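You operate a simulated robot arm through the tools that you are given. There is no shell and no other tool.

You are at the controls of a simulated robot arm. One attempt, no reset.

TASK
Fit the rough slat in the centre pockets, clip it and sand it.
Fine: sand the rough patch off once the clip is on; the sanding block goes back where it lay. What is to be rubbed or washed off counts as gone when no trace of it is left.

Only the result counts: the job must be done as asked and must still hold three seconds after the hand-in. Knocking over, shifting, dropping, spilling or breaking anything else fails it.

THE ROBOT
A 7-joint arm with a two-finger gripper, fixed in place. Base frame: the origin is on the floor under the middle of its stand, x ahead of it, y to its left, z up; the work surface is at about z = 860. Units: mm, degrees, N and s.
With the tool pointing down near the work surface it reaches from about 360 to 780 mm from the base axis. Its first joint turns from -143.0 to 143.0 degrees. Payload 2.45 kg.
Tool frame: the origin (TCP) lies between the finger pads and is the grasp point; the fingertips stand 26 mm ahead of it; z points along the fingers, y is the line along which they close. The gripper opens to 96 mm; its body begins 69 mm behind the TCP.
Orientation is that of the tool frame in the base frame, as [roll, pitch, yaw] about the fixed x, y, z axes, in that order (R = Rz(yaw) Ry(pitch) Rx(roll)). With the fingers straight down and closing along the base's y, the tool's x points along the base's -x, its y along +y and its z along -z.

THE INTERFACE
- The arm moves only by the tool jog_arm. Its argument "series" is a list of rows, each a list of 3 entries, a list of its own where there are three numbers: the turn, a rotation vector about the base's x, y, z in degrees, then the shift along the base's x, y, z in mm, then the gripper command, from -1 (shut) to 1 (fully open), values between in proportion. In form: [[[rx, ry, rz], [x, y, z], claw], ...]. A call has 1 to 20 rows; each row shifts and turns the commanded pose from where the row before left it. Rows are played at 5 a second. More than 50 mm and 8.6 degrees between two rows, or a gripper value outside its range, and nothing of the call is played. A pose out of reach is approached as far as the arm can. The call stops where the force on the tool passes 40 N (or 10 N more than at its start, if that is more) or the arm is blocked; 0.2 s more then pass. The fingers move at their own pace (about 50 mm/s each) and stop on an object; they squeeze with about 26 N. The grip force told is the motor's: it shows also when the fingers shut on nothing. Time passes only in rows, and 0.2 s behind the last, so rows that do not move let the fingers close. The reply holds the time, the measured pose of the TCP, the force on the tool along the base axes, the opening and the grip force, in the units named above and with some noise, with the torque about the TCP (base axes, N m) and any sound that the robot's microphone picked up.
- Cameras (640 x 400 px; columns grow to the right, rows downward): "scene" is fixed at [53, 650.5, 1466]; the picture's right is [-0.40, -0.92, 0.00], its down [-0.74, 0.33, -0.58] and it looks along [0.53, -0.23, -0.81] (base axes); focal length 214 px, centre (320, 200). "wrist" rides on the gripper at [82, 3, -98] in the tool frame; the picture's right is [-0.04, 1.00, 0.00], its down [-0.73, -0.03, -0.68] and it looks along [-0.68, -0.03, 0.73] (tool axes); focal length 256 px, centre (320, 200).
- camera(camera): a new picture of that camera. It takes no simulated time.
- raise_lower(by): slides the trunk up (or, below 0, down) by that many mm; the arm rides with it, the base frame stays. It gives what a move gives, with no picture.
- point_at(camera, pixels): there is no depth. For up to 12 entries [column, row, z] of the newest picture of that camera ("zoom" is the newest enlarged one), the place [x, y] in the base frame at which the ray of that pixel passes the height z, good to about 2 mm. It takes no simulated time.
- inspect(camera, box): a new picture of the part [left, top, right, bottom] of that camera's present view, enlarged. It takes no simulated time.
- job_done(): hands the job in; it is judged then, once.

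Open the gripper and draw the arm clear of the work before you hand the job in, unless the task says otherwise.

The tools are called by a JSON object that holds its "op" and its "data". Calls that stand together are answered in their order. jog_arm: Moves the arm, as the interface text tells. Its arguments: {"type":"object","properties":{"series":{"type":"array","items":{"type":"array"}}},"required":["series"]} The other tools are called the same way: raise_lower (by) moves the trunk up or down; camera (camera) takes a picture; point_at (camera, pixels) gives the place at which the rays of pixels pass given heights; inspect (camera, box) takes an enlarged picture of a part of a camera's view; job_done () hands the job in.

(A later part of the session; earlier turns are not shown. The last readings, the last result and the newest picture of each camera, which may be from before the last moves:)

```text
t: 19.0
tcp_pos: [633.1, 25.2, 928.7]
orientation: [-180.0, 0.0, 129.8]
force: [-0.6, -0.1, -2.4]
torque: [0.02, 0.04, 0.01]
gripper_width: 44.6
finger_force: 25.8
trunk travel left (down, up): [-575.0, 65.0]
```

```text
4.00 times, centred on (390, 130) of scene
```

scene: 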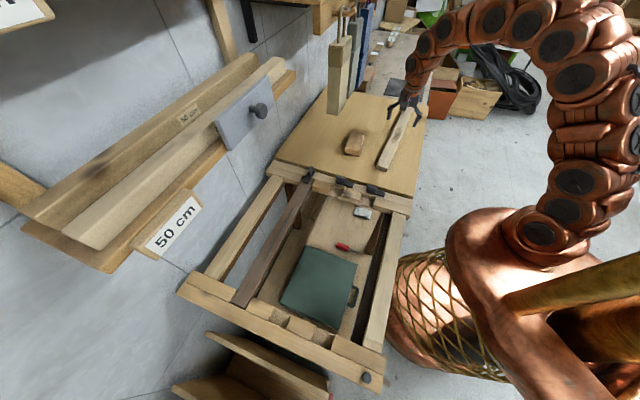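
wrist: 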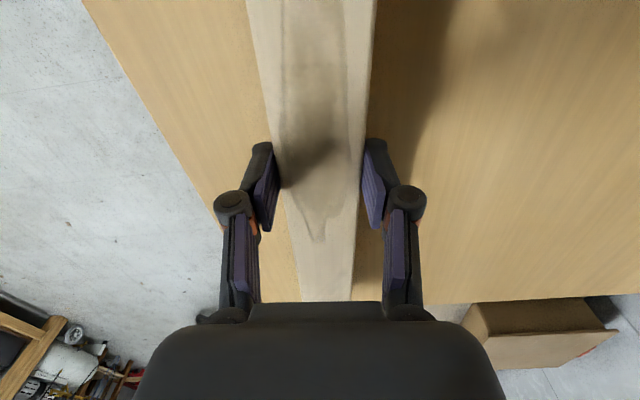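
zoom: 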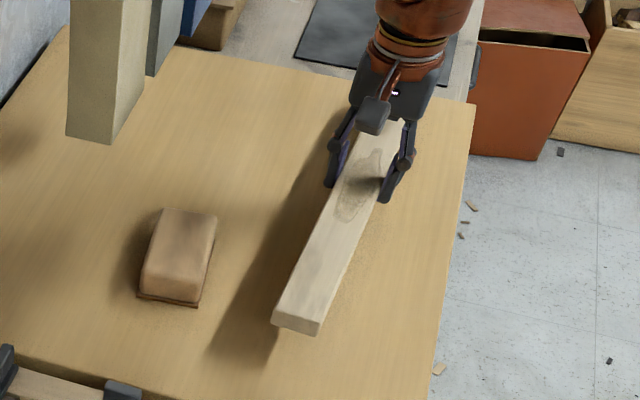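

The slat holds level (about 2.4 N weight). I carry it up to z≈980 and over toward the frame, turning +5.2° to yaw 135°.

{"op": "jog_arm", "data": {"series": [[[0, 0, 0], [-4, 6, 17], -1], [[0, 0, 0], [-10, 16, 17], -1], [[0, 0, 0.3], [-16, 27, 17], -1], [[0, 0, 0.3], [-18, 30, 0], -1], [[0, 0, 0.3], [-18, 30, 0], -1], [[0, 0, 0.3], [-18, 30, 0], -1], [[0, 0, 0.3], [-18, 30, 0], -1], [[0, 0, 0.3], [-18, 30, 0], -1], [[0, 0, 0.3], [-18, 30, 0], -1], [[0, 0, 0.3], [-18, 30, 0], -1], [[0, 0, 0.3], [-18, 30, 0], -1], [[0, 0, 0.3], [-18, 30, 0], -1], [[0, 0, 0.3], [-18, 30, 0], -1], [[0, 0, 0.3], [-18, 30, 0], -1], [[0, 0, 0.3], [-18, 30, 0], -1], [[0, 0, 0.3], [-18, 30, 0], -1], [[0, 0, 0.3], [-18, 30, 0], -1], [[0, 0, 0.3], [-18, 30, 0], -1], [[0, 0, 0.4], [-14, 22, 0], -1], [[0, 0, 0], [-5, 10, 0], -1]]}}

{"op": "camera", "data": {"camera": "wrist"}}

{"op": "camera", "data": {"camera": "scene"}}

```text
t: 23.2
tcp_pos: [313.8, 557.0, 981.2]
orientation: [179.9, 0.1, 135.0]
force: [0.2, -0.3, -2.1]
torque: [0.0, 0.05, 0.06]
gripper_width: 44.6
finger_force: 26.0
trunk travel left (down, up): [-575.0, 65.0]
```

```text
taken
```

wrist: 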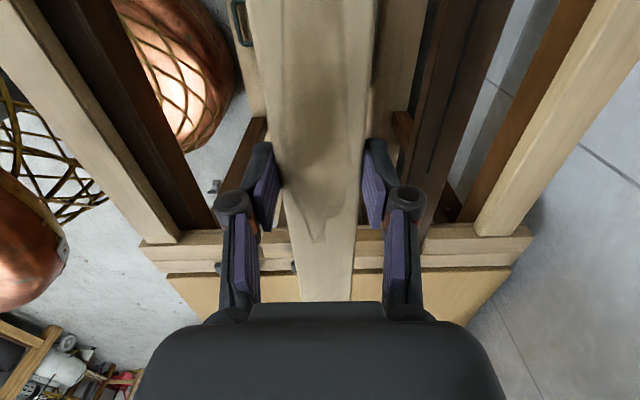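

```text
taken
```

scene: 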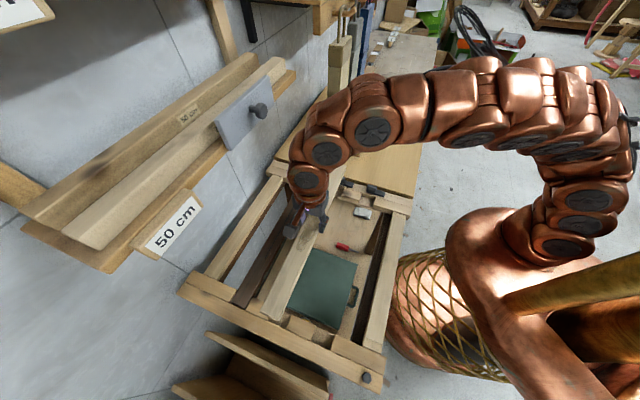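

The slat is over the frame. I zoom on its near end at (275,315) in the scene view and check its position relative to the pocket at its present height.

{"op": "inspect", "data": {"camera": "scene", "box": [245, 290, 305, 335]}}

{"op": "inspect", "data": {"camera": "scene", "box": [280, 160, 380, 240]}}

```text
8.89 times, centred on (275, 312) of scene
```

zoom: 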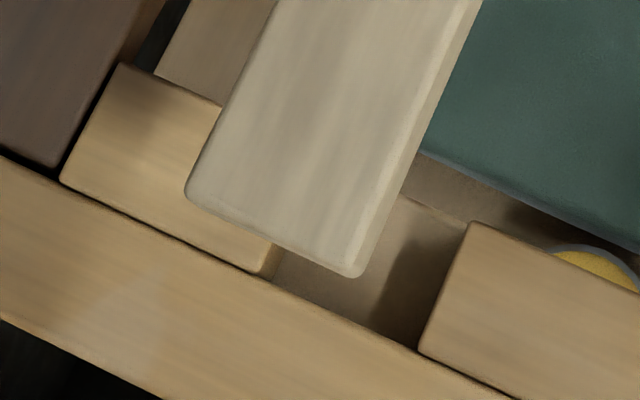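

```text
5.00 times, centred on (330, 200) of scene
```

zoom: 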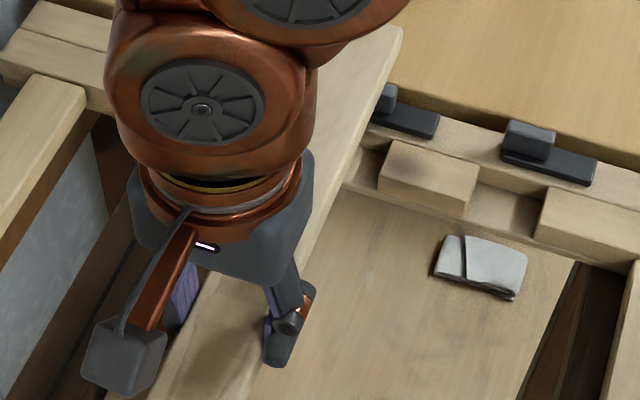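

I compute the slat's near-end corners and visible far corner at z=972.

{"op": "point_at", "data": {"camera": "scene", "pixels": [[260.0, 310.9, 972], [277.6, 320.0, 972], [260.0, 310.9, 952], [277.6, 320.0, 952], [345.6, 165.4, 972], [279.8, 320.0, 952]]}}

```text
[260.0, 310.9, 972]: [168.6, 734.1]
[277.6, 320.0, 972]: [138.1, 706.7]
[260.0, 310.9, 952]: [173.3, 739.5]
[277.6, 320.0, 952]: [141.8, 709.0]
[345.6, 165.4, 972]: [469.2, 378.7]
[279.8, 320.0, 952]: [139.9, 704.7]
```

Estimates agree to a few millimetres; I lower to just above the pockets (slat bottom ≈868) so the gaps can be compared directly without parallax.

{"op": "jog_arm", "data": {"series": [[[0, 0, 0], [0, 0, -15], -1], [[0, 0, 0], [0, 0, -20], -1], [[0, 0, 0], [0, 0, -20], -1], [[0, 0, 0], [0, 0, -15], -1], [[0, 0, 0], [0, 0, -10], -1], [[0, 0, 0], [0, 0, -4], -1], [[0, 0, 0], [0, 0, 0], -1]]}}

{"op": "camera", "data": {"camera": "scene"}}

{"op": "inspect", "data": {"camera": "scene", "box": [255, 295, 315, 340]}}

{"op": "inspect", "data": {"camera": "scene", "box": [310, 165, 370, 210]}}

{"op": "camera", "data": {"camera": "wrist"}}

```text
t: 24.8
tcp_pos: [313.0, 557.7, 896.1]
orientation: [-179.8, 0.1, 134.9]
force: [0.5, 0.1, -2.3]
torque: [0.01, -0.01, -0.03]
gripper_width: 44.6
finger_force: 26.0
trunk travel left (down, up): [-575.0, 65.0]
```

```text
taken
```

scene: 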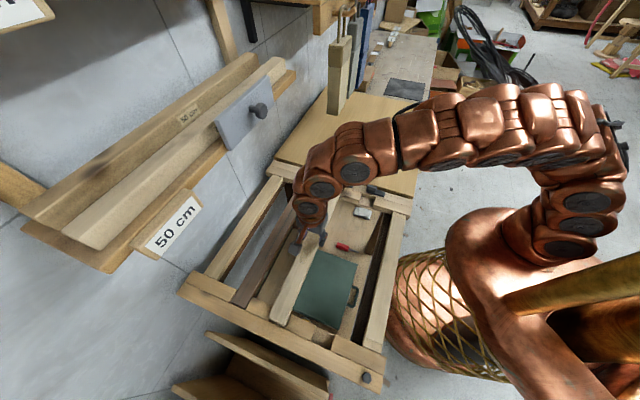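

```text
8.89 times, centred on (285, 318) of scene
```

zoom: 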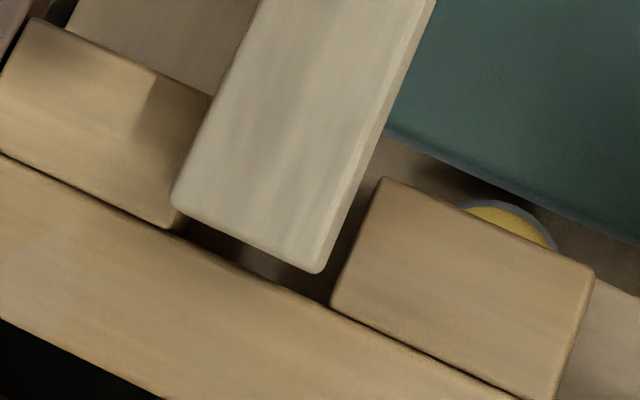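

```text
8.89 times, centred on (340, 188) of scene
```

zoom: 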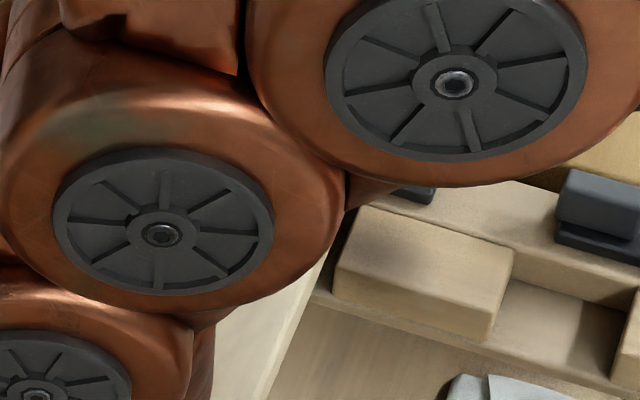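

```text
taken
```

wrist: 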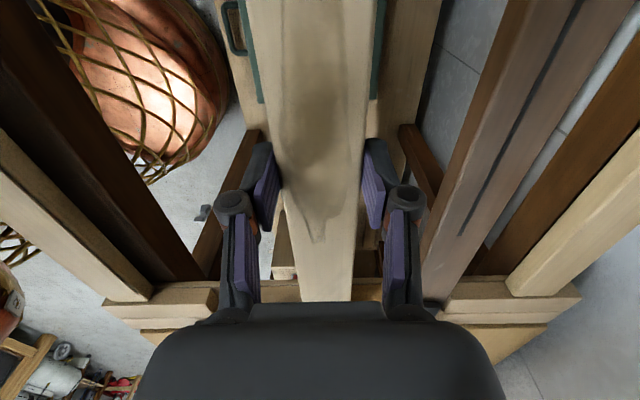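

The near end sits over its pocket; the far end is hidden by the arm in this view. I compute the near-end corners at the present top height z≈887 and compare with the pocket edges in the same picture.

{"op": "point_at", "data": {"camera": "scene", "pixels": [[268.35, 317.4, 887], [284.4, 326.1, 887], [292.1, 315.75, 860], [286.35, 329.8, 860], [268, 321.5, 860], [285.5, 325.6, 867]]}}

{"op": "inspect", "data": {"camera": "scene", "box": [262, 308, 298, 335]}}

```text
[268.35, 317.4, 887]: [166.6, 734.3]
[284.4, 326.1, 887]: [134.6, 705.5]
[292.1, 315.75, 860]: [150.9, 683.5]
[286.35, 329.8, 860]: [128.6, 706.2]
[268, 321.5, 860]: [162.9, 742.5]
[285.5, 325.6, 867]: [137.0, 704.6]
```

```text
14.81 times, centred on (280, 322) of scene
```

zoom: 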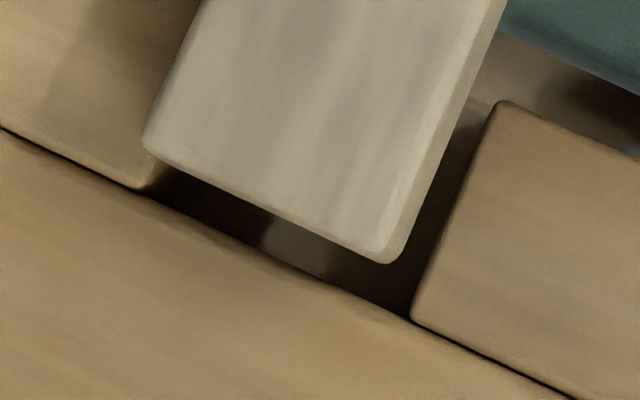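

The near gap is about 5 mm while the far gap is likely near 1–2 mm, so I shift the slat about 2 mm toward the near rail, then lower in small steps, watching the force.

{"op": "jog_arm", "data": {"series": [[[0, 0, 0.1], [-1.4, 1.4, 0], -1], [[0, 0, 0], [0, 0, -3], -1], [[0, 0, 0], [0, 0, -3], -1], [[0, 0, 0], [0, 0, -2], -1], [[0, 0, 0], [0, 0, -2], -1], [[0, 0, 0], [0, 0, 0], -1]]}}

{"op": "inspect", "data": {"camera": "scene", "box": [262, 308, 298, 335]}}

{"op": "camera", "data": {"camera": "wrist"}}

```text
t: 26.2
tcp_pos: [312.9, 558.4, 886.9]
orientation: [180.0, 0.1, 135.1]
force: [-1.1, 0.4, -1.7]
torque: [0.01, 0.0, 0.01]
gripper_width: 44.5
finger_force: 26.3
trunk travel left (down, up): [-575.0, 65.0]
```

```text
14.81 times, centred on (280, 322) of scene
```

zoom: 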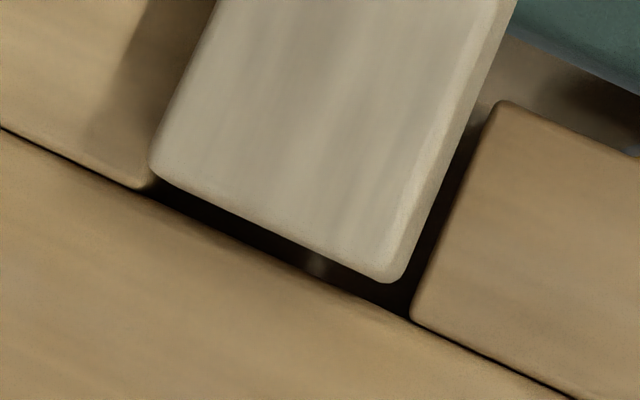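

```text
taken
```

wrist: 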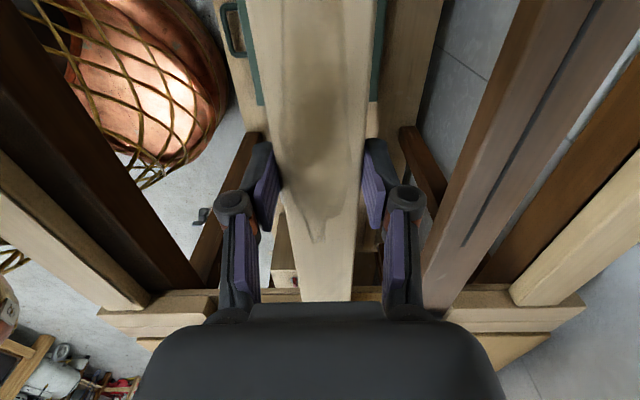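

No contact at TCP z≈887 (slat bottom ≈858), with about 3 mm of gap at the near stop and even side gaps. I keep lowering in 3 mm steps toward z≈870.

{"op": "jog_arm", "data": {"series": [[[0, 0, 0], [0, 0, -2], -1], [[0, 0, 0], [0, 0, -2], -1], [[0, 0, 0], [0, 0, -2], -1], [[0, 0, 0], [0, 0, -2], -1], [[0, 0, 0], [0, 0, 0], -1]]}}

{"op": "inspect", "data": {"camera": "scene", "box": [262, 308, 298, 335]}}

```text
t: 27.4
tcp_pos: [312.5, 557.5, 878.7]
orientation: [-180.0, 0.1, 135.1]
force: [0.2, 0.3, -1.6]
torque: [0.01, -0.01, 0.01]
gripper_width: 44.5
finger_force: 25.9
trunk travel left (down, up): [-575.0, 65.0]
```

```text
14.81 times, centred on (280, 322) of scene
```

zoom: 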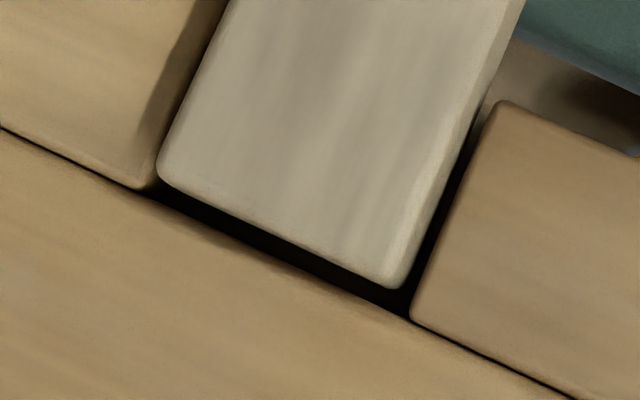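

Still free at z≈879 and visibly entering the pocket. I lower the remaining ~10 mm gently until the force shows seating.

{"op": "jog_arm", "data": {"series": [[[0, 0, 0], [0, 0, -2], -1], [[0, 0, 0], [0, 0, -2], -1], [[0, 0, 0], [0, 0, -2], -1], [[0, 0, 0], [0, 0, -1.5], -1], [[0, 0, 0], [0, 0, 0], -1]]}}

{"op": "inspect", "data": {"camera": "scene", "box": [262, 308, 298, 335]}}

```text
t: 28.6
tcp_pos: [313.3, 558.6, 870.7]
orientation: [-179.9, 0.1, 135.1]
force: [0.4, 0.3, -1.1]
torque: [-0.02, 0.02, 0.01]
gripper_width: 44.2
finger_force: 25.9
trunk travel left (down, up): [-575.0, 65.0]
```

```text
14.81 times, centred on (280, 322) of scene
```

zoom: 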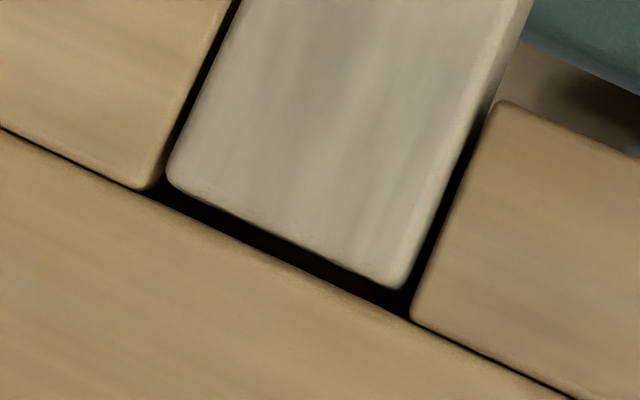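

Nearly seated at z=870.7. I go down in 0.8 mm steps until the weight comes off.

{"op": "jog_arm", "data": {"series": [[[0, 0, 0], [0, 0, -0.8], -1], [[0, 0, 0], [0, 0, -0.8], -1], [[0, 0, 0], [0, 0, 0], -1]]}}

```text
t: 29.4
tcp_pos: [312.6, 558.4, 868.6]
orientation: [-179.8, 0.1, 135.1]
force: [-0.5, -1.1, -1.0]
torque: [-0.02, 0.02, -0.02]
gripper_width: 44.7
finger_force: 25.8
trunk travel left (down, up): [-575.0, 65.0]
```

The reading is still around -1 N; I go another millimetre to look for positive contact.

{"op": "jog_arm", "data": {"series": [[[0, 0, 0], [0, 0, -0.7], -1], [[0, 0, 0], [0, 0, 0], -1], [[0, 0, 0], [0, 0, 0], -1]]}}

{"op": "inspect", "data": {"camera": "scene", "box": [262, 308, 298, 335]}}

```text
t: 30.2
tcp_pos: [312.5, 558.4, 869.3]
orientation: [179.9, 0.1, 135.0]
force: [0.1, -0.4, -1.7]
torque: [0.02, 0.02, -0.02]
gripper_width: 44.5
finger_force: 25.6
trunk travel left (down, up): [-575.0, 65.0]
```

```text
14.81 times, centred on (280, 322) of scene
```

zoom: 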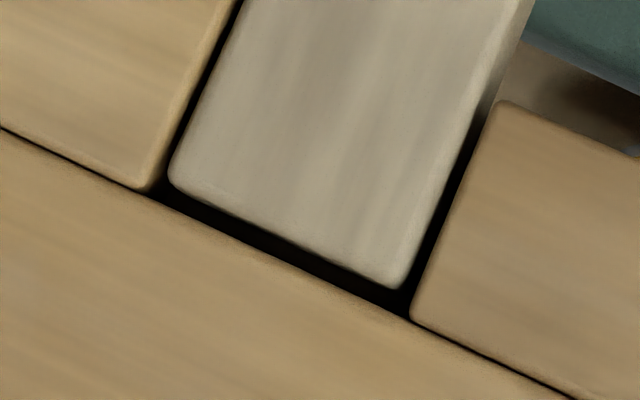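

No clear contact yet (‑1.7 N, still the slat's weight). Two more millimetres in small steps.

{"op": "jog_arm", "data": {"series": [[[0, 0, 0], [0, 0, -0.7], -1], [[0, 0, 0], [0, 0, -0.7], -1], [[0, 0, 0], [0, 0, 0], -1], [[0, 0, 0], [0, 0, 0], -1]]}}

```text
t: 31.2
tcp_pos: [313.1, 559.1, 867.9]
orientation: [-179.9, 0.1, 135.2]
force: [0.2, -0.1, 2.1]
torque: [-0.03, -0.03, -0.03]
gripper_width: 44.6
finger_force: 25.9
trunk travel left (down, up): [-575.0, 65.0]
```

Contact: the force turned to +2.1 N, so the slat sits on the pocket floors. I open the fingers to about 68 mm and rise straight up.

{"op": "jog_arm", "data": {"series": [[[0, 0, 0], [0, 0, 0], 0.0], [[0, 0, 0], [0, 0, 0], 0.2], [[0, 0, 0], [0, 0, 0], 0.42], [[0, 0, 0], [0, 0, 0], 0.42], [[0, 0, 0], [0, 0, 0], 0.42]]}}

{"op": "inspect", "data": {"camera": "scene", "box": [240, 190, 340, 340]}}

{"op": "camera", "data": {"camera": "wrist"}}

```text
t: 32.4
tcp_pos: [313.5, 559.1, 866.8]
orientation: [-179.9, 0.0, 135.0]
force: [-0.2, 0.1, -0.7]
torque: [0.04, 0.01, -0.01]
gripper_width: 68.2
finger_force: 0.0
trunk travel left (down, up): [-575.0, 65.0]
```

```text
2.67 times, centred on (290, 265) of scene
```

zoom: 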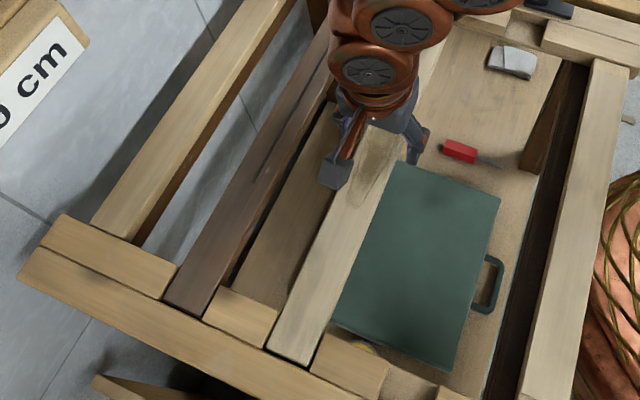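

```text
taken
```

wrist: 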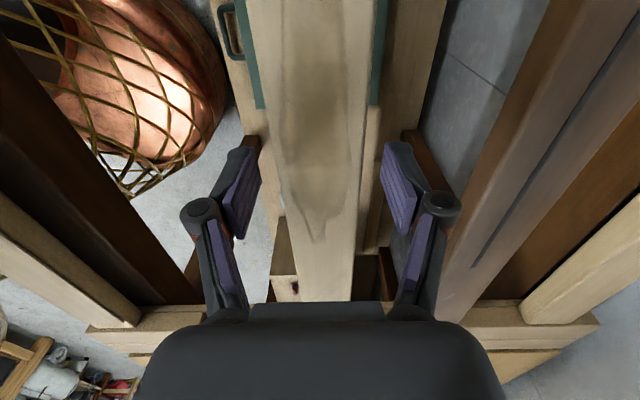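

The slat is released and lies in the pockets. I rise straight up to about z=1010, then check both ends.

{"op": "jog_arm", "data": {"series": [[[0, 0, 0], [0, 0, 8], 0.42], [[0, 0, 0], [0, 0, 15], 0.42], [[0, 0, 0], [0, 0, 25], 0.42], [[0, 0, 0], [0, 0, 30], 0.42], [[0, 0, 0], [0, 0, 35], 0.42], [[0, 0, 0], [0, 0, 35], 0.42], [[0, 0, 0], [0, 0, 0], 0.42]]}}

{"op": "camera", "data": {"camera": "wrist"}}

{"op": "camera", "data": {"camera": "scene"}}

```text
t: 34.0
tcp_pos: [313.6, 558.9, 1015.9]
orientation: [-179.9, 0.1, 135.1]
force: [0.0, 0.4, 0.1]
torque: [0.0, -0.02, 0.0]
gripper_width: 68.0
finger_force: 0.0
trunk travel left (down, up): [-575.0, 65.0]
```

```text
taken
```

wrist: 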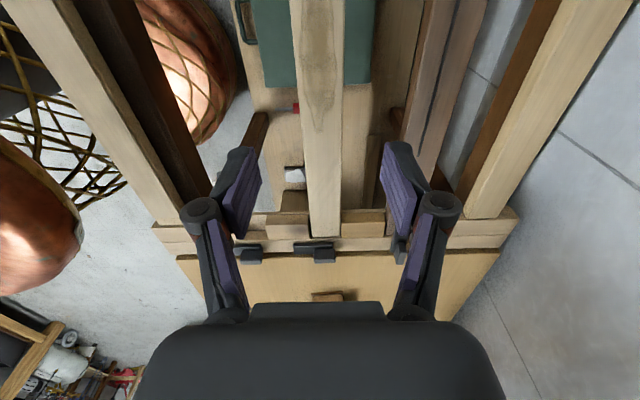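

```text
taken
```

scene: 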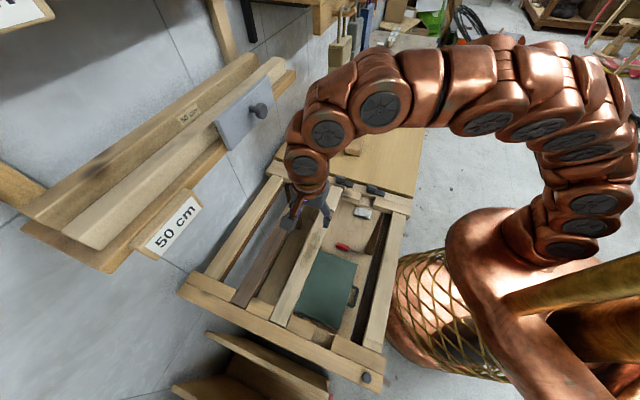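

The slat's far end shows at (325,235) right in front of clip 2. I zoom to verify it lies in the pocket.

{"op": "inspect", "data": {"camera": "wrist", "box": [285, 200, 365, 270]}}

{"op": "inspect", "data": {"camera": "scene", "box": [262, 308, 298, 335]}}

```text
5.71 times, centred on (325, 235) of wrist
```

zoom: 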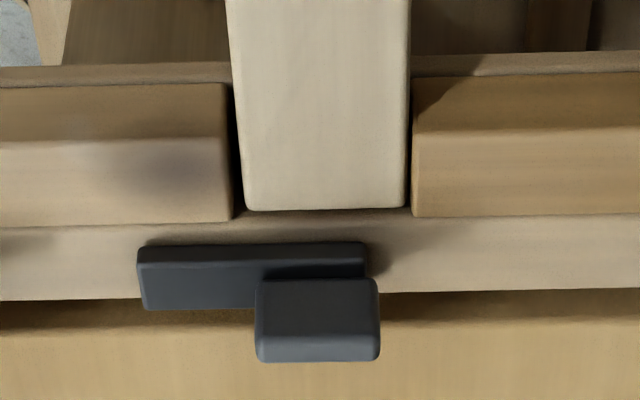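

```text
14.81 times, centred on (280, 322) of scene
```

zoom: 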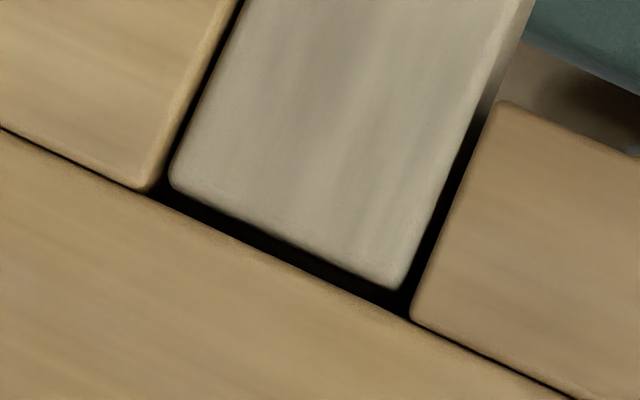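

Both ends are seated in the centre pockets. Now I refine the clip tab: near face bottom at zoom row 283, top edges at rows 338–360, columns 257–380.

{"op": "point_at", "data": {"camera": "wrist", "pixels": [[314.1, 249.7, 866], [335.3, 249.2, 866], [313.9, 259.2, 886], [335.6, 259.2, 886], [314.3, 263, 886], [335.2, 263, 886], [293, 242.9, 860], [333, 242.5, 860], [293.5, 254, 866], [324.7, 259.2, 890], [324.7, 263, 890], [325, 236.5, 860]]}}

{"op": "inspect", "data": {"camera": "scene", "box": [320, 165, 360, 195]}}

```text
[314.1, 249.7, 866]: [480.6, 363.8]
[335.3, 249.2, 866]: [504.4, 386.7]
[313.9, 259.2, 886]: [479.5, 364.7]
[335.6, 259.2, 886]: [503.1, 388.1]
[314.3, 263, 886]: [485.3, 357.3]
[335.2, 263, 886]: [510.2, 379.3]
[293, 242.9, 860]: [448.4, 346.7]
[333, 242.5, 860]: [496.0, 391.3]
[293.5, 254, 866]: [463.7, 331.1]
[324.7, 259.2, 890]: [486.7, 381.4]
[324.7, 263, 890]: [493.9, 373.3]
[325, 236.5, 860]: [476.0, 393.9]
```

```text
13.33 times, centred on (340, 180) of scene
```

zoom: 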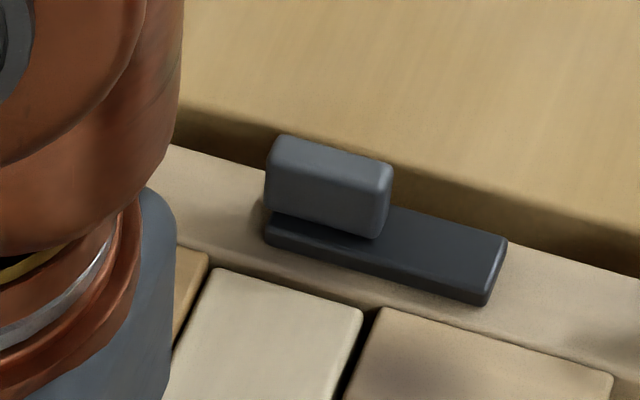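

I cross-check the tab from the scene view: base front edge (336.1,180.8)–(344.1,182.9) and top edges.

{"op": "point_at", "data": {"camera": "scene", "pixels": [[336.1, 180.75, 867], [344.1, 182.85, 867], [336.1, 177.4, 887], [344.5, 179.25, 887], [337, 175.1, 887], [345.4, 177.4, 887], [336.0, 183.4, 860], [352.4, 187.9, 860], [354, 182.8, 867], [336.1, 182.3, 867], [352.6, 186.6, 867]]}}

```text
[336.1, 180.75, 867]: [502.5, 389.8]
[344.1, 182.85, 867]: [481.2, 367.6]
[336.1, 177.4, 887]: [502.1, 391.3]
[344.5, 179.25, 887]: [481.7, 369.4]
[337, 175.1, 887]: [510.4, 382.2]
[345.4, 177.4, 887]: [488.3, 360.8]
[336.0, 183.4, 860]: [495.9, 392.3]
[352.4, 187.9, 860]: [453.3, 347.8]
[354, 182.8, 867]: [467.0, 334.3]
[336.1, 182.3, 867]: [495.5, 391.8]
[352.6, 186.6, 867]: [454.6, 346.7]
```

I measure the closed clip 1 the same way, to locate the pivot relative to its tab and bar.

{"op": "inspect", "data": {"camera": "scene", "box": [290, 160, 330, 190]}}

{"op": "point_at", "data": {"camera": "scene", "pixels": [[303.1, 181.65, 867], [308.3, 183, 867], [314.65, 171.4, 867], [307.75, 174.75, 867], [310.4, 175.7, 867], [307.6, 171.4, 887], [310.4, 172.1, 887], [310.75, 165.9, 887], [313.45, 166.65, 887]]}}

{"op": "inspect", "data": {"camera": "wrist", "box": [370, 190, 430, 270]}}

```text
13.33 times, centred on (310, 175) of scene
```

zoom: 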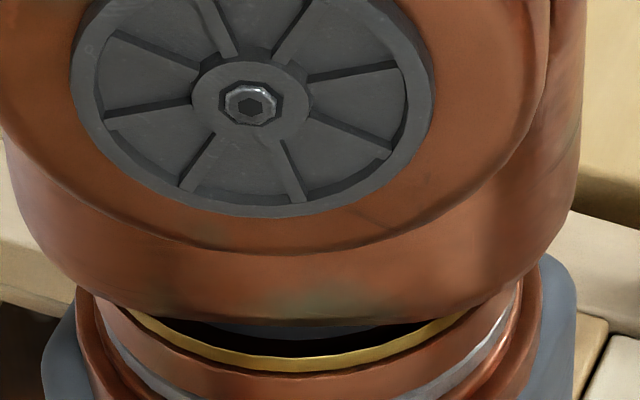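

```text
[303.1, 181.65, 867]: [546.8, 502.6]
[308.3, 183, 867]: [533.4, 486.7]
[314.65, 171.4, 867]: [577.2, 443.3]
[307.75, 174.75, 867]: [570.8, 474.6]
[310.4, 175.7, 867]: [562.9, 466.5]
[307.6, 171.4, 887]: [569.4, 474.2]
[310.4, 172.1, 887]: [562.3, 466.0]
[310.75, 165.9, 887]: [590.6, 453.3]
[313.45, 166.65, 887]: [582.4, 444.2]
```

```text
5.00 times, centred on (400, 230) of wrist
```

zoom: 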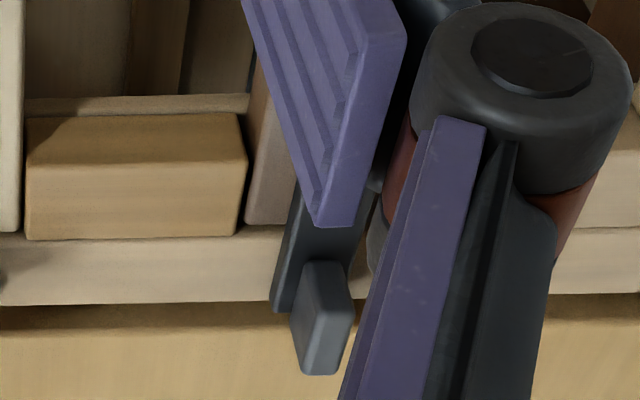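

Clip 1 shows the pivot lies on the bar's centre line under the tab, so clip 2's pivot is about (494.6,375.4) with tab top z≈887 and bar top ≈867. I move above it, turning +90° so the fingers close across the tab.

{"op": "jog_arm", "data": {"series": [[[0, 0, 7.5], [15.1, -15.3, 0], 0.42], [[0, 0, 7.5], [15.1, -15.3, 0], 0.42], [[0, 0, 7.5], [15.1, -15.3, 0], 0.42], [[0, 0, 7.5], [15.1, -15.3, 0], 0.42], [[0, 0, 7.5], [15.1, -15.3, 0], 0.42], [[0, 0, 7.5], [15.1, -15.3, 0], 0.42], [[0, 0, 7.5], [15.1, -15.3, 0], 0.42], [[0, 0, 7.5], [15.1, -15.3, 0], 0.42], [[0, 0, 7.5], [15.1, -15.3, 0], 0.42], [[0, 0, 7.5], [15.1, -15.3, 0], 0.42], [[0, 0, 7.5], [15.1, -15.3, 0], 0.42], [[0, 0, 7.4], [14.9, -15.2, 0], 0.42], [[0, 0, 0], [0, 0, 0], 0.42]]}}

{"op": "camera", "data": {"camera": "wrist"}}

{"op": "camera", "data": {"camera": "scene"}}

```text
t: 36.8
tcp_pos: [494.1, 374.6, 1016.1]
orientation: [-180.0, 0.2, -134.8]
force: [-0.7, 0.8, 0.1]
torque: [0.03, -0.02, -0.02]
gripper_width: 68.6
finger_force: 0.0
trunk travel left (down, up): [-575.0, 65.0]
```

```text
taken
```

wrist: 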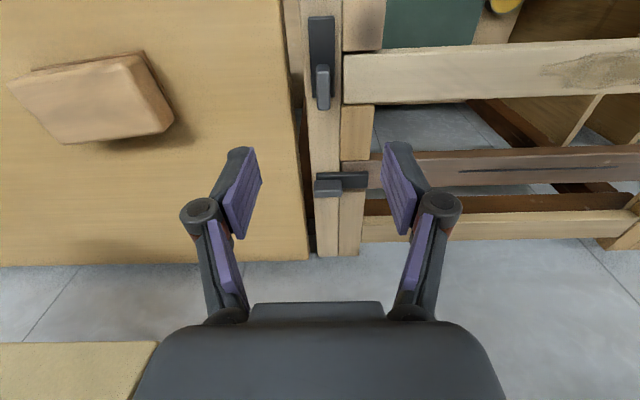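

```text
taken
```

scene: 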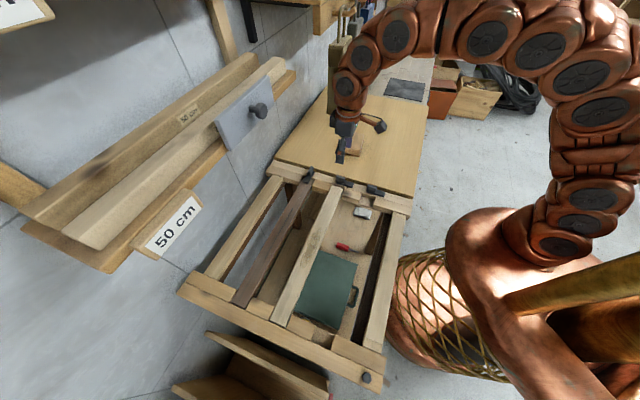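

Orientation reached (+45°). Clip 2's tab is at (322,88) in the wrist view; I zoom and compute its position from this third viewpoint.

{"op": "inspect", "data": {"camera": "wrist", "box": [290, 5, 360, 125]}}

{"op": "inspect", "data": {"camera": "scene", "box": [280, 165, 380, 225]}}

```text
3.33 times, centred on (325, 65) of wrist
```

zoom: 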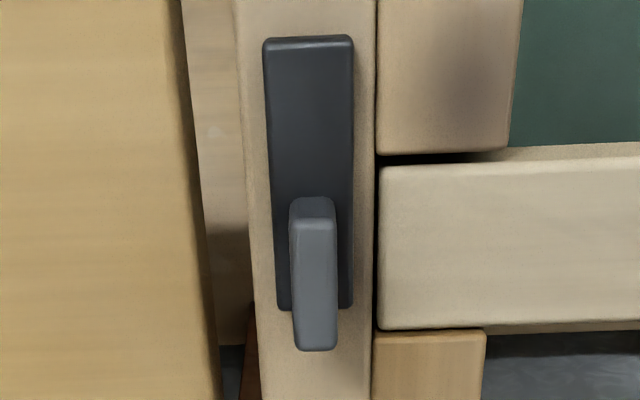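

```text
6.40 times, centred on (330, 195) of scene
```

zoom: 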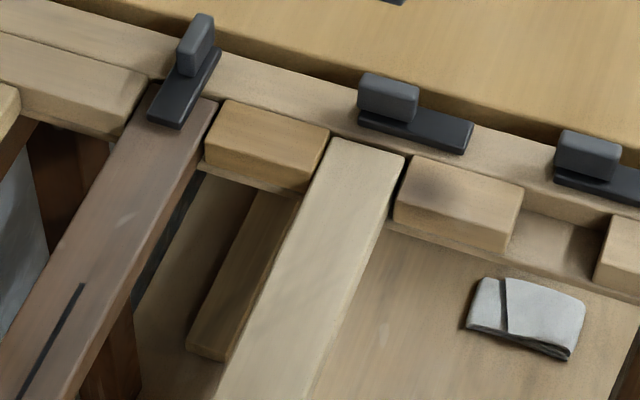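

I convert the tab top-face outline and the bar edges from this near-overhead view.

{"op": "point_at", "data": {"camera": "wrist", "pixels": [[317, 90, 887], [330, 90, 887], [323.3, 71.6, 887], [323.3, 110, 887], [310.3, 62, 867], [334.9, 62, 867], [321, 16.5, 867], [323.5, 97, 867], [323.3, 91, 880], [323.3, 91, 890], [342.5, 164, 860], [342, 113.5, 860]]}}

```text
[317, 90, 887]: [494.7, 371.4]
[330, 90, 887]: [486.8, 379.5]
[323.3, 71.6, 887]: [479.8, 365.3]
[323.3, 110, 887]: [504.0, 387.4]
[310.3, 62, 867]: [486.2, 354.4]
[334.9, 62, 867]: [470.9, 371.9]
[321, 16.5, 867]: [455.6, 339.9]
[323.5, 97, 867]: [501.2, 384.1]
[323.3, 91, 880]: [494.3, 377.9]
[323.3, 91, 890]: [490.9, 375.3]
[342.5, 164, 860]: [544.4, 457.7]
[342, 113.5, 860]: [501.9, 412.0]
```

The tab projects at column 323.3 where the tool axis is at 320.3, so it lies about 2.5 mm toward the slat from the TCP. I correct by (-1.7,+1.7) mm and descend to z≈930 to re-check.

{"op": "jog_arm", "data": {"series": [[[0, 0, -0.1], [-1.7, 1.7, -20], 0.42], [[0, 0, 0], [0, 0, -30], 0.42], [[0, 0, 0], [0, 0, -25], 0.42], [[0, 0, 0], [0, 0, -11], 0.42], [[0, 0, 0], [0, 0, 0], 0.42]]}}

{"op": "camera", "data": {"camera": "wrist"}}

{"op": "inspect", "data": {"camera": "wrist", "box": [270, 80, 370, 200]}}

{"op": "inspect", "data": {"camera": "scene", "box": [300, 140, 400, 210]}}

```text
t: 38.0
tcp_pos: [492.5, 377.0, 929.9]
orientation: [-179.8, 0.1, -135.0]
force: [0.3, -0.5, 0.5]
torque: [-0.01, -0.02, 0.0]
gripper_width: 68.1
finger_force: 0.2
trunk travel left (down, up): [-575.0, 65.0]
```

```text
taken
```

wrist: 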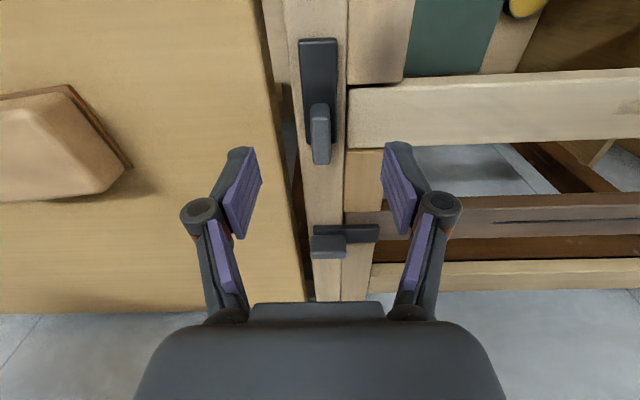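

```text
3.33 times, centred on (320, 140) of wrist
```

zoom: 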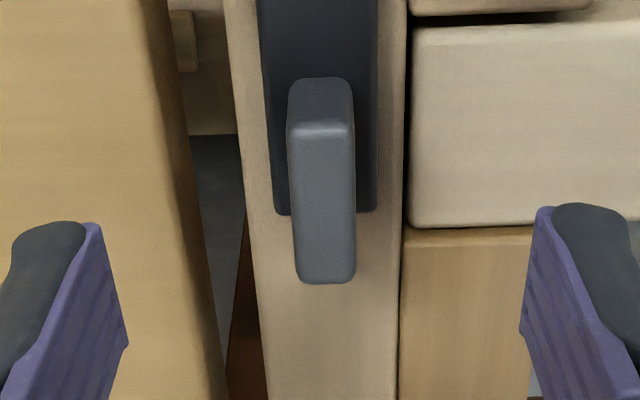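

```text
5.71 times, centred on (350, 175) of scene
```

zoom: 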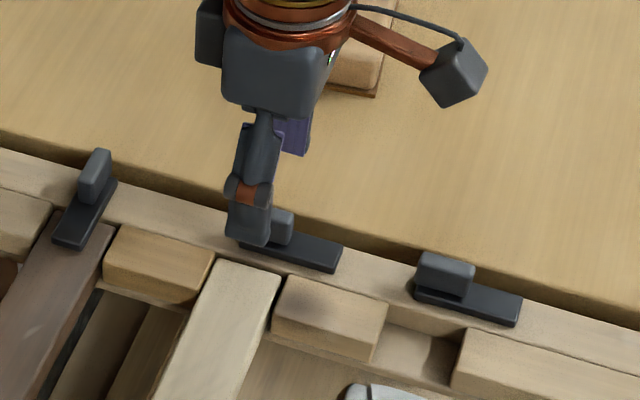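

The tab's top face centres at (320.9,141.5), against an expected (320.5,142), so the alignment is right. I descend to TCP z≈897 with fingertips just above the bar.

{"op": "jog_arm", "data": {"series": [[[0, 0, 0], [0, 0, -12], 0.42], [[0, 0, 0], [0, 0, -10], 0.42], [[0, 0, 0], [0, 0, -6], 0.42], [[0, 0, 0], [0, 0, -4], 0.42], [[0, 0, 0], [0, 0, 0], 0.42]]}}

{"op": "camera", "data": {"camera": "wrist"}}

{"op": "inspect", "data": {"camera": "scene", "box": [310, 150, 390, 205]}}

```text
t: 39.2
tcp_pos: [491.7, 376.3, 896.6]
orientation: [-179.9, 0.2, -135.1]
force: [-0.1, -0.4, -0.5]
torque: [0.02, 0.0, -0.01]
gripper_width: 68.0
finger_force: 0.0
trunk travel left (down, up): [-575.0, 65.0]
```

```text
taken
```

wrist: 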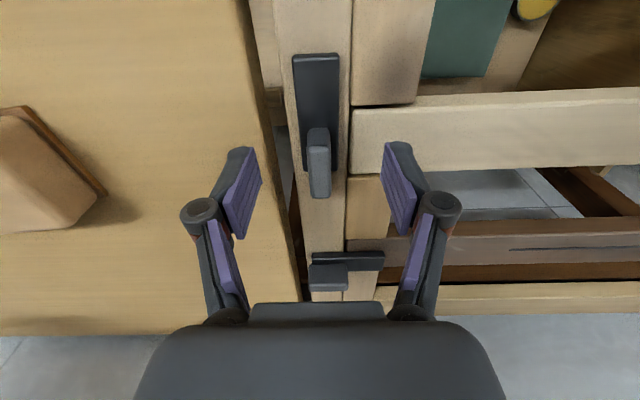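

```text
7.27 times, centred on (350, 178) of scene
```

zoom: 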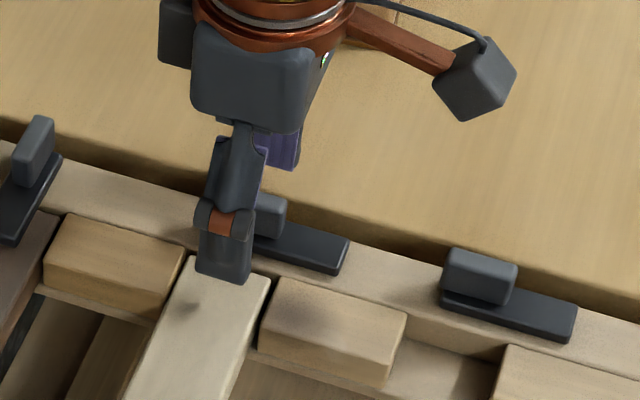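

The tab sits between the fingers at (319,170). I close the gripper on it.

{"op": "jog_arm", "data": {"series": [[[0, 0, 0], [0, 0, 0], -0.4], [[0, 0, 0], [0, 0, 0], -1], [[0, 0, 0], [0, 0, 0], -1], [[0, 0, 0], [0, 0, 0], -1], [[0, 0, 0], [0, 0, 0], -1], [[0, 0, 0], [0, 0, 0], -1]]}}

{"op": "camera", "data": {"camera": "wrist"}}

```text
t: 40.6
tcp_pos: [492.3, 376.9, 896.4]
orientation: [-180.0, 0.1, -135.1]
force: [-0.1, 0.7, 0.1]
torque: [0.03, -0.03, 0.0]
gripper_width: 11.6
finger_force: 39.0
trunk travel left (down, up): [-575.0, 65.0]
```

```text
taken
```

wrist: 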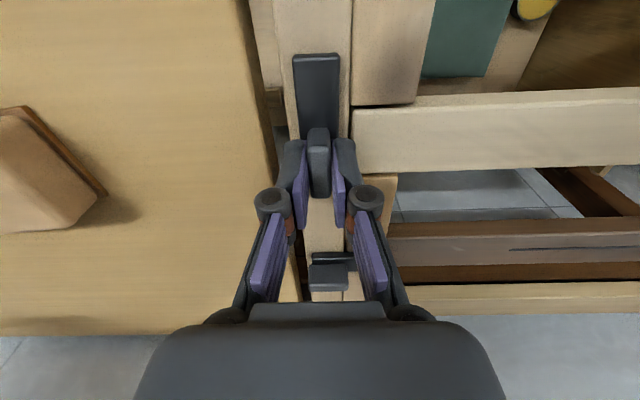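

The tab is gripped (11.6 mm). I turn it -15° about its axis as a first test and read the force and torque.

{"op": "jog_arm", "data": {"series": [[[0, 0, -4], [0, 0, 0], -1], [[0, 0, -4], [0, 0, 0], -1], [[0, 0, -4], [0, 0, 0], -1], [[0, 0, -3], [0, 0, 0], -1], [[0, 0, 0], [0, 0, 0], -1]]}}

{"op": "camera", "data": {"camera": "wrist"}}

{"op": "inspect", "data": {"camera": "scene", "box": [310, 150, 390, 205]}}

```text
t: 41.8
tcp_pos: [492.3, 377.1, 897.8]
orientation: [-179.8, 0.1, -150.2]
force: [1.0, 3.0, -1.8]
torque: [0.1, -0.16, 0.0]
gripper_width: 11.8
finger_force: 38.6
trunk travel left (down, up): [-575.0, 65.0]
```

```text
taken
```

wrist: 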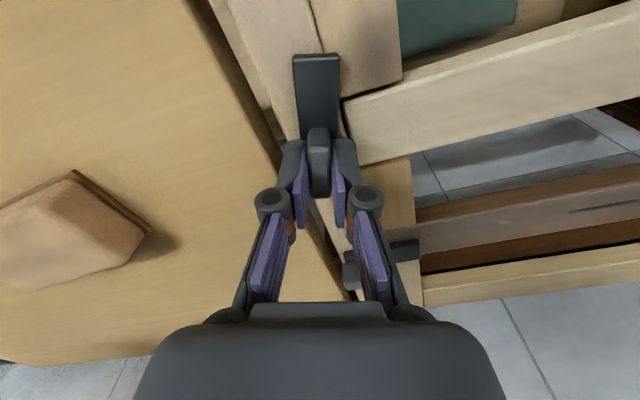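

```text
7.27 times, centred on (350, 178) of scene
```

zoom: 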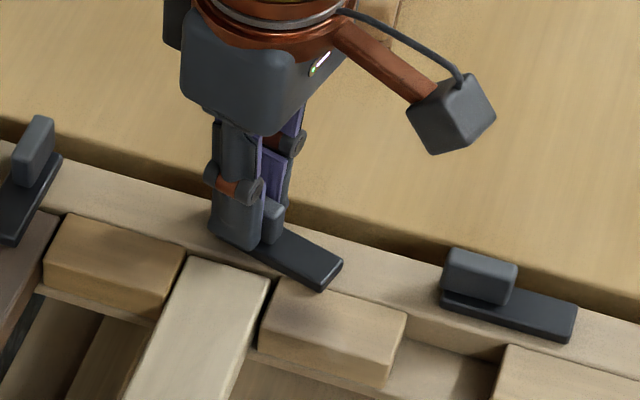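

The clip turns with the hand at low force (3 N). I continue the turn another 45°.

{"op": "jog_arm", "data": {"series": [[[0, 0, -5], [0, 0, 0], -1], [[0, 0, -5], [0, 0, 0], -1], [[0, 0, -5], [0, 0, 0], -1], [[0, 0, -5], [0, 0, 0], -1], [[0, 0, -5], [0, 0, 0], -1], [[0, 0, -5], [0, 0, 0], -1], [[0, 0, -5], [0, 0, 0], -1], [[0, 0, -5], [0, 0, 0], -1], [[0, 0, -5], [0, 0, 0], -1], [[0, 0, 0], [0, 0, 0], -1]]}}

{"op": "inspect", "data": {"camera": "scene", "box": [310, 150, 390, 205]}}

{"op": "camera", "data": {"camera": "wrist"}}

```text
t: 44.0
tcp_pos: [491.7, 377.0, 896.7]
orientation: [-179.8, 0.1, 164.7]
force: [1.8, 8.2, 4.9]
torque: [0.32, 0.41, 0.01]
gripper_width: 11.9
finger_force: 38.6
trunk travel left (down, up): [-575.0, 65.0]
```

```text
7.27 times, centred on (350, 178) of scene
```

zoom: 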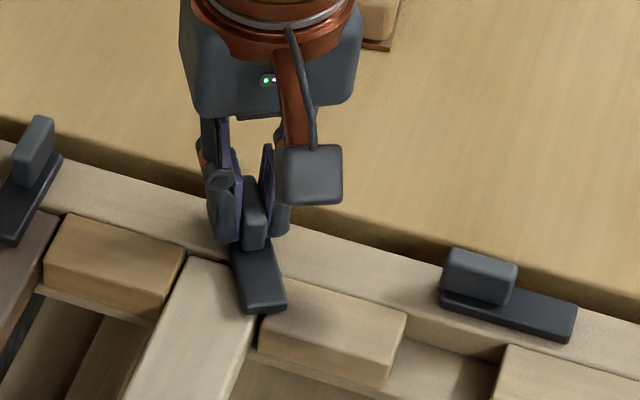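

```text
taken
```

wrist: 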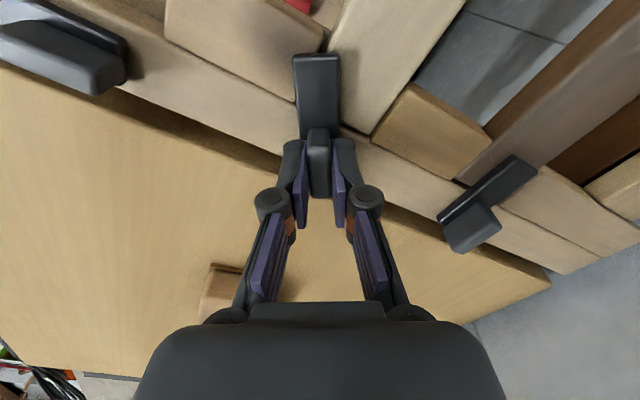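

The bar is now coming onto the slat; the side force is about 8 N in +y with a small upward push, so I relieve by moving slightly +y while finishing the last 30°.

{"op": "jog_arm", "data": {"series": [[[0, 0, -5], [0.1, 0.3, 0], -1], [[0, 0, -5], [0.1, 0.3, 0], -1], [[0, 0, -5], [0, 0.2, 0], -1], [[0, 0, 0], [0, 0, 0], -1]]}}

{"op": "inspect", "data": {"camera": "scene", "box": [310, 150, 390, 205]}}

```text
t: 45.0
tcp_pos: [492.3, 376.7, 897.8]
orientation: [-179.8, 0.1, 149.8]
force: [1.9, 7.7, 3.3]
torque: [-0.22, -0.69, 0.01]
gripper_width: 11.7
finger_force: 38.7
trunk travel left (down, up): [-575.0, 65.0]
```

```text
7.27 times, centred on (350, 178) of scene
```

zoom: 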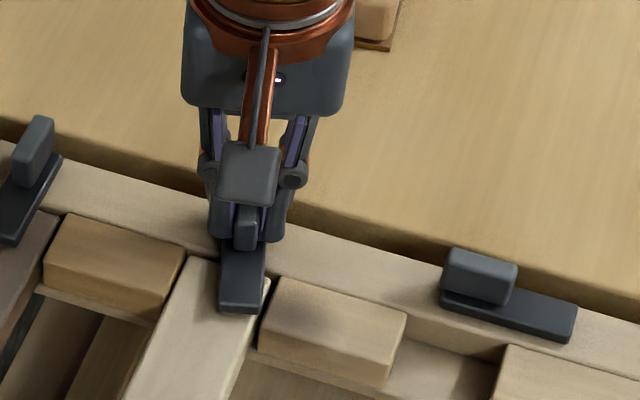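

Clip at 75° of turn with small forces. I do the last 15°, which should bring the bar parallel to the slat like clip 1.

{"op": "jog_arm", "data": {"series": [[[0, 0, -5], [0, 0.2, 0], -1], [[0, 0, -5], [0, 0.2, 0], -1], [[0, 0, -5], [0, 0, 0], -1], [[0, 0, 0], [0, 0, 0], -1]]}}

{"op": "inspect", "data": {"camera": "scene", "box": [310, 150, 390, 205]}}

{"op": "camera", "data": {"camera": "wrist"}}

```text
t: 46.0
tcp_pos: [492.7, 377.5, 898.2]
orientation: [-179.9, 0.1, 134.8]
force: [2.2, 3.4, 7.5]
torque: [0.24, 0.09, 0.16]
gripper_width: 11.8
finger_force: 38.4
trunk travel left (down, up): [-575.0, 65.0]
```

```text
7.27 times, centred on (350, 178) of scene
```

zoom: 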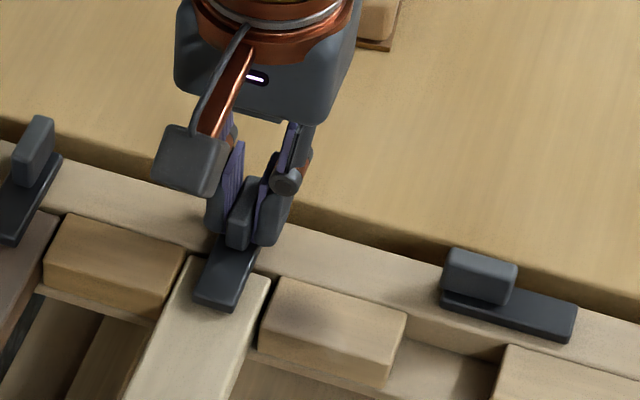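

```text
taken
```

wrist: 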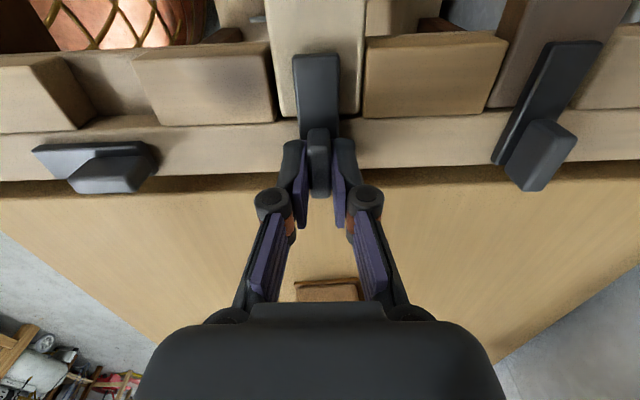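

The bar now lies over the slat end, parallel to it, with a slight end-stop torque. I open the fingers to about 45 mm and rise.

{"op": "jog_arm", "data": {"series": [[[0, 0, 0], [0, 0, 0], -0.6], [[0, 0, 0], [0, 0, 0], -0.06], [[0, 0, 0], [0, 0, 0], -0.06], [[0, 0, 0], [0, 0, 0], -0.06], [[0, 0, 0], [0, 0, 10], -0.06], [[0, 0, 0], [0, 0, 25], -0.06], [[0, 0, 0], [0, 0, 35], -0.06], [[0, 0, 0], [0, 0, 40], -0.06], [[0, 0, 0], [0, 0, 0], -0.06]]}}

{"op": "camera", "data": {"camera": "wrist"}}

{"op": "inspect", "data": {"camera": "scene", "box": [300, 155, 380, 215]}}

{"op": "inspect", "data": {"camera": "scene", "box": [262, 308, 298, 335]}}

```text
t: 48.0
tcp_pos: [493.0, 378.6, 1008.5]
orientation: [-179.9, 0.2, 134.8]
force: [-0.6, -0.1, -0.3]
torque: [0.01, 0.01, 0.0]
gripper_width: 45.2
finger_force: 0.0
trunk travel left (down, up): [-575.0, 65.0]
```

```text
taken
```

wrist: 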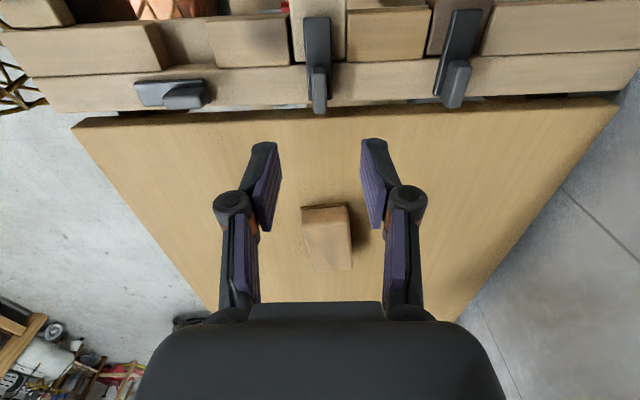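

```text
6.67 times, centred on (340, 185) of scene
```

zoom: 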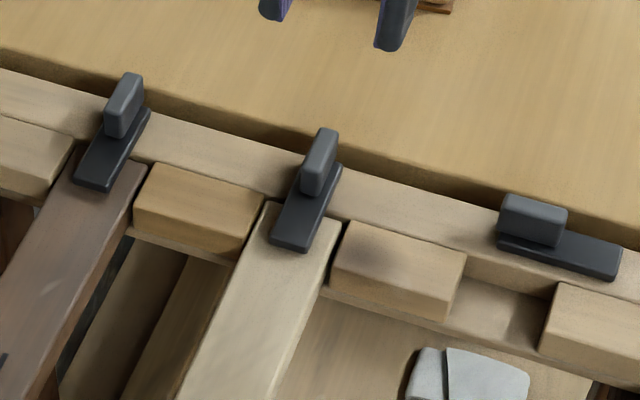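

```text
14.81 times, centred on (280, 322) of scene
```

zoom: 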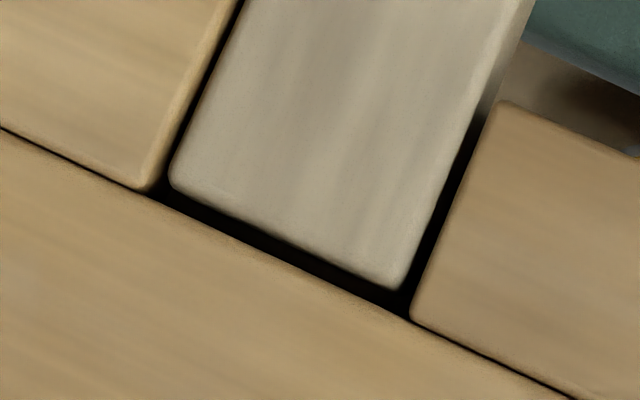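

Clip 2 now looks just like clip 1 and the slat hasn't shifted. Next is the sanding block; first I check the clearance to the hanging boards around (337,110) in the scene view.

{"op": "inspect", "data": {"camera": "scene", "box": [300, 20, 400, 170]}}

{"op": "camera", "data": {"camera": "scene"}}

```text
2.67 times, centred on (350, 95) of scene
```

zoom: 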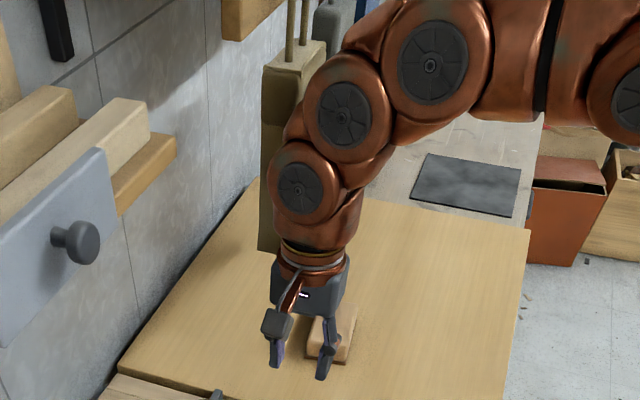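

```text
taken
```

scene: 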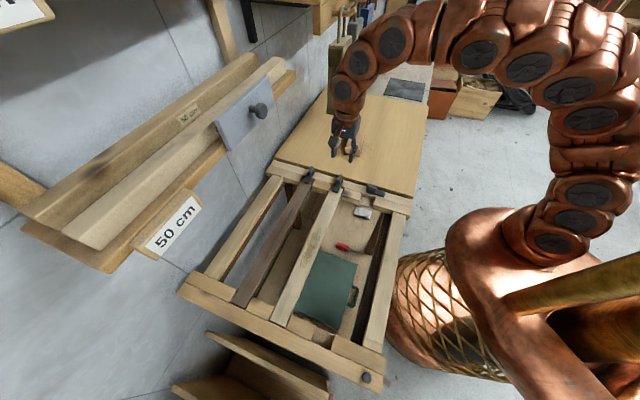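

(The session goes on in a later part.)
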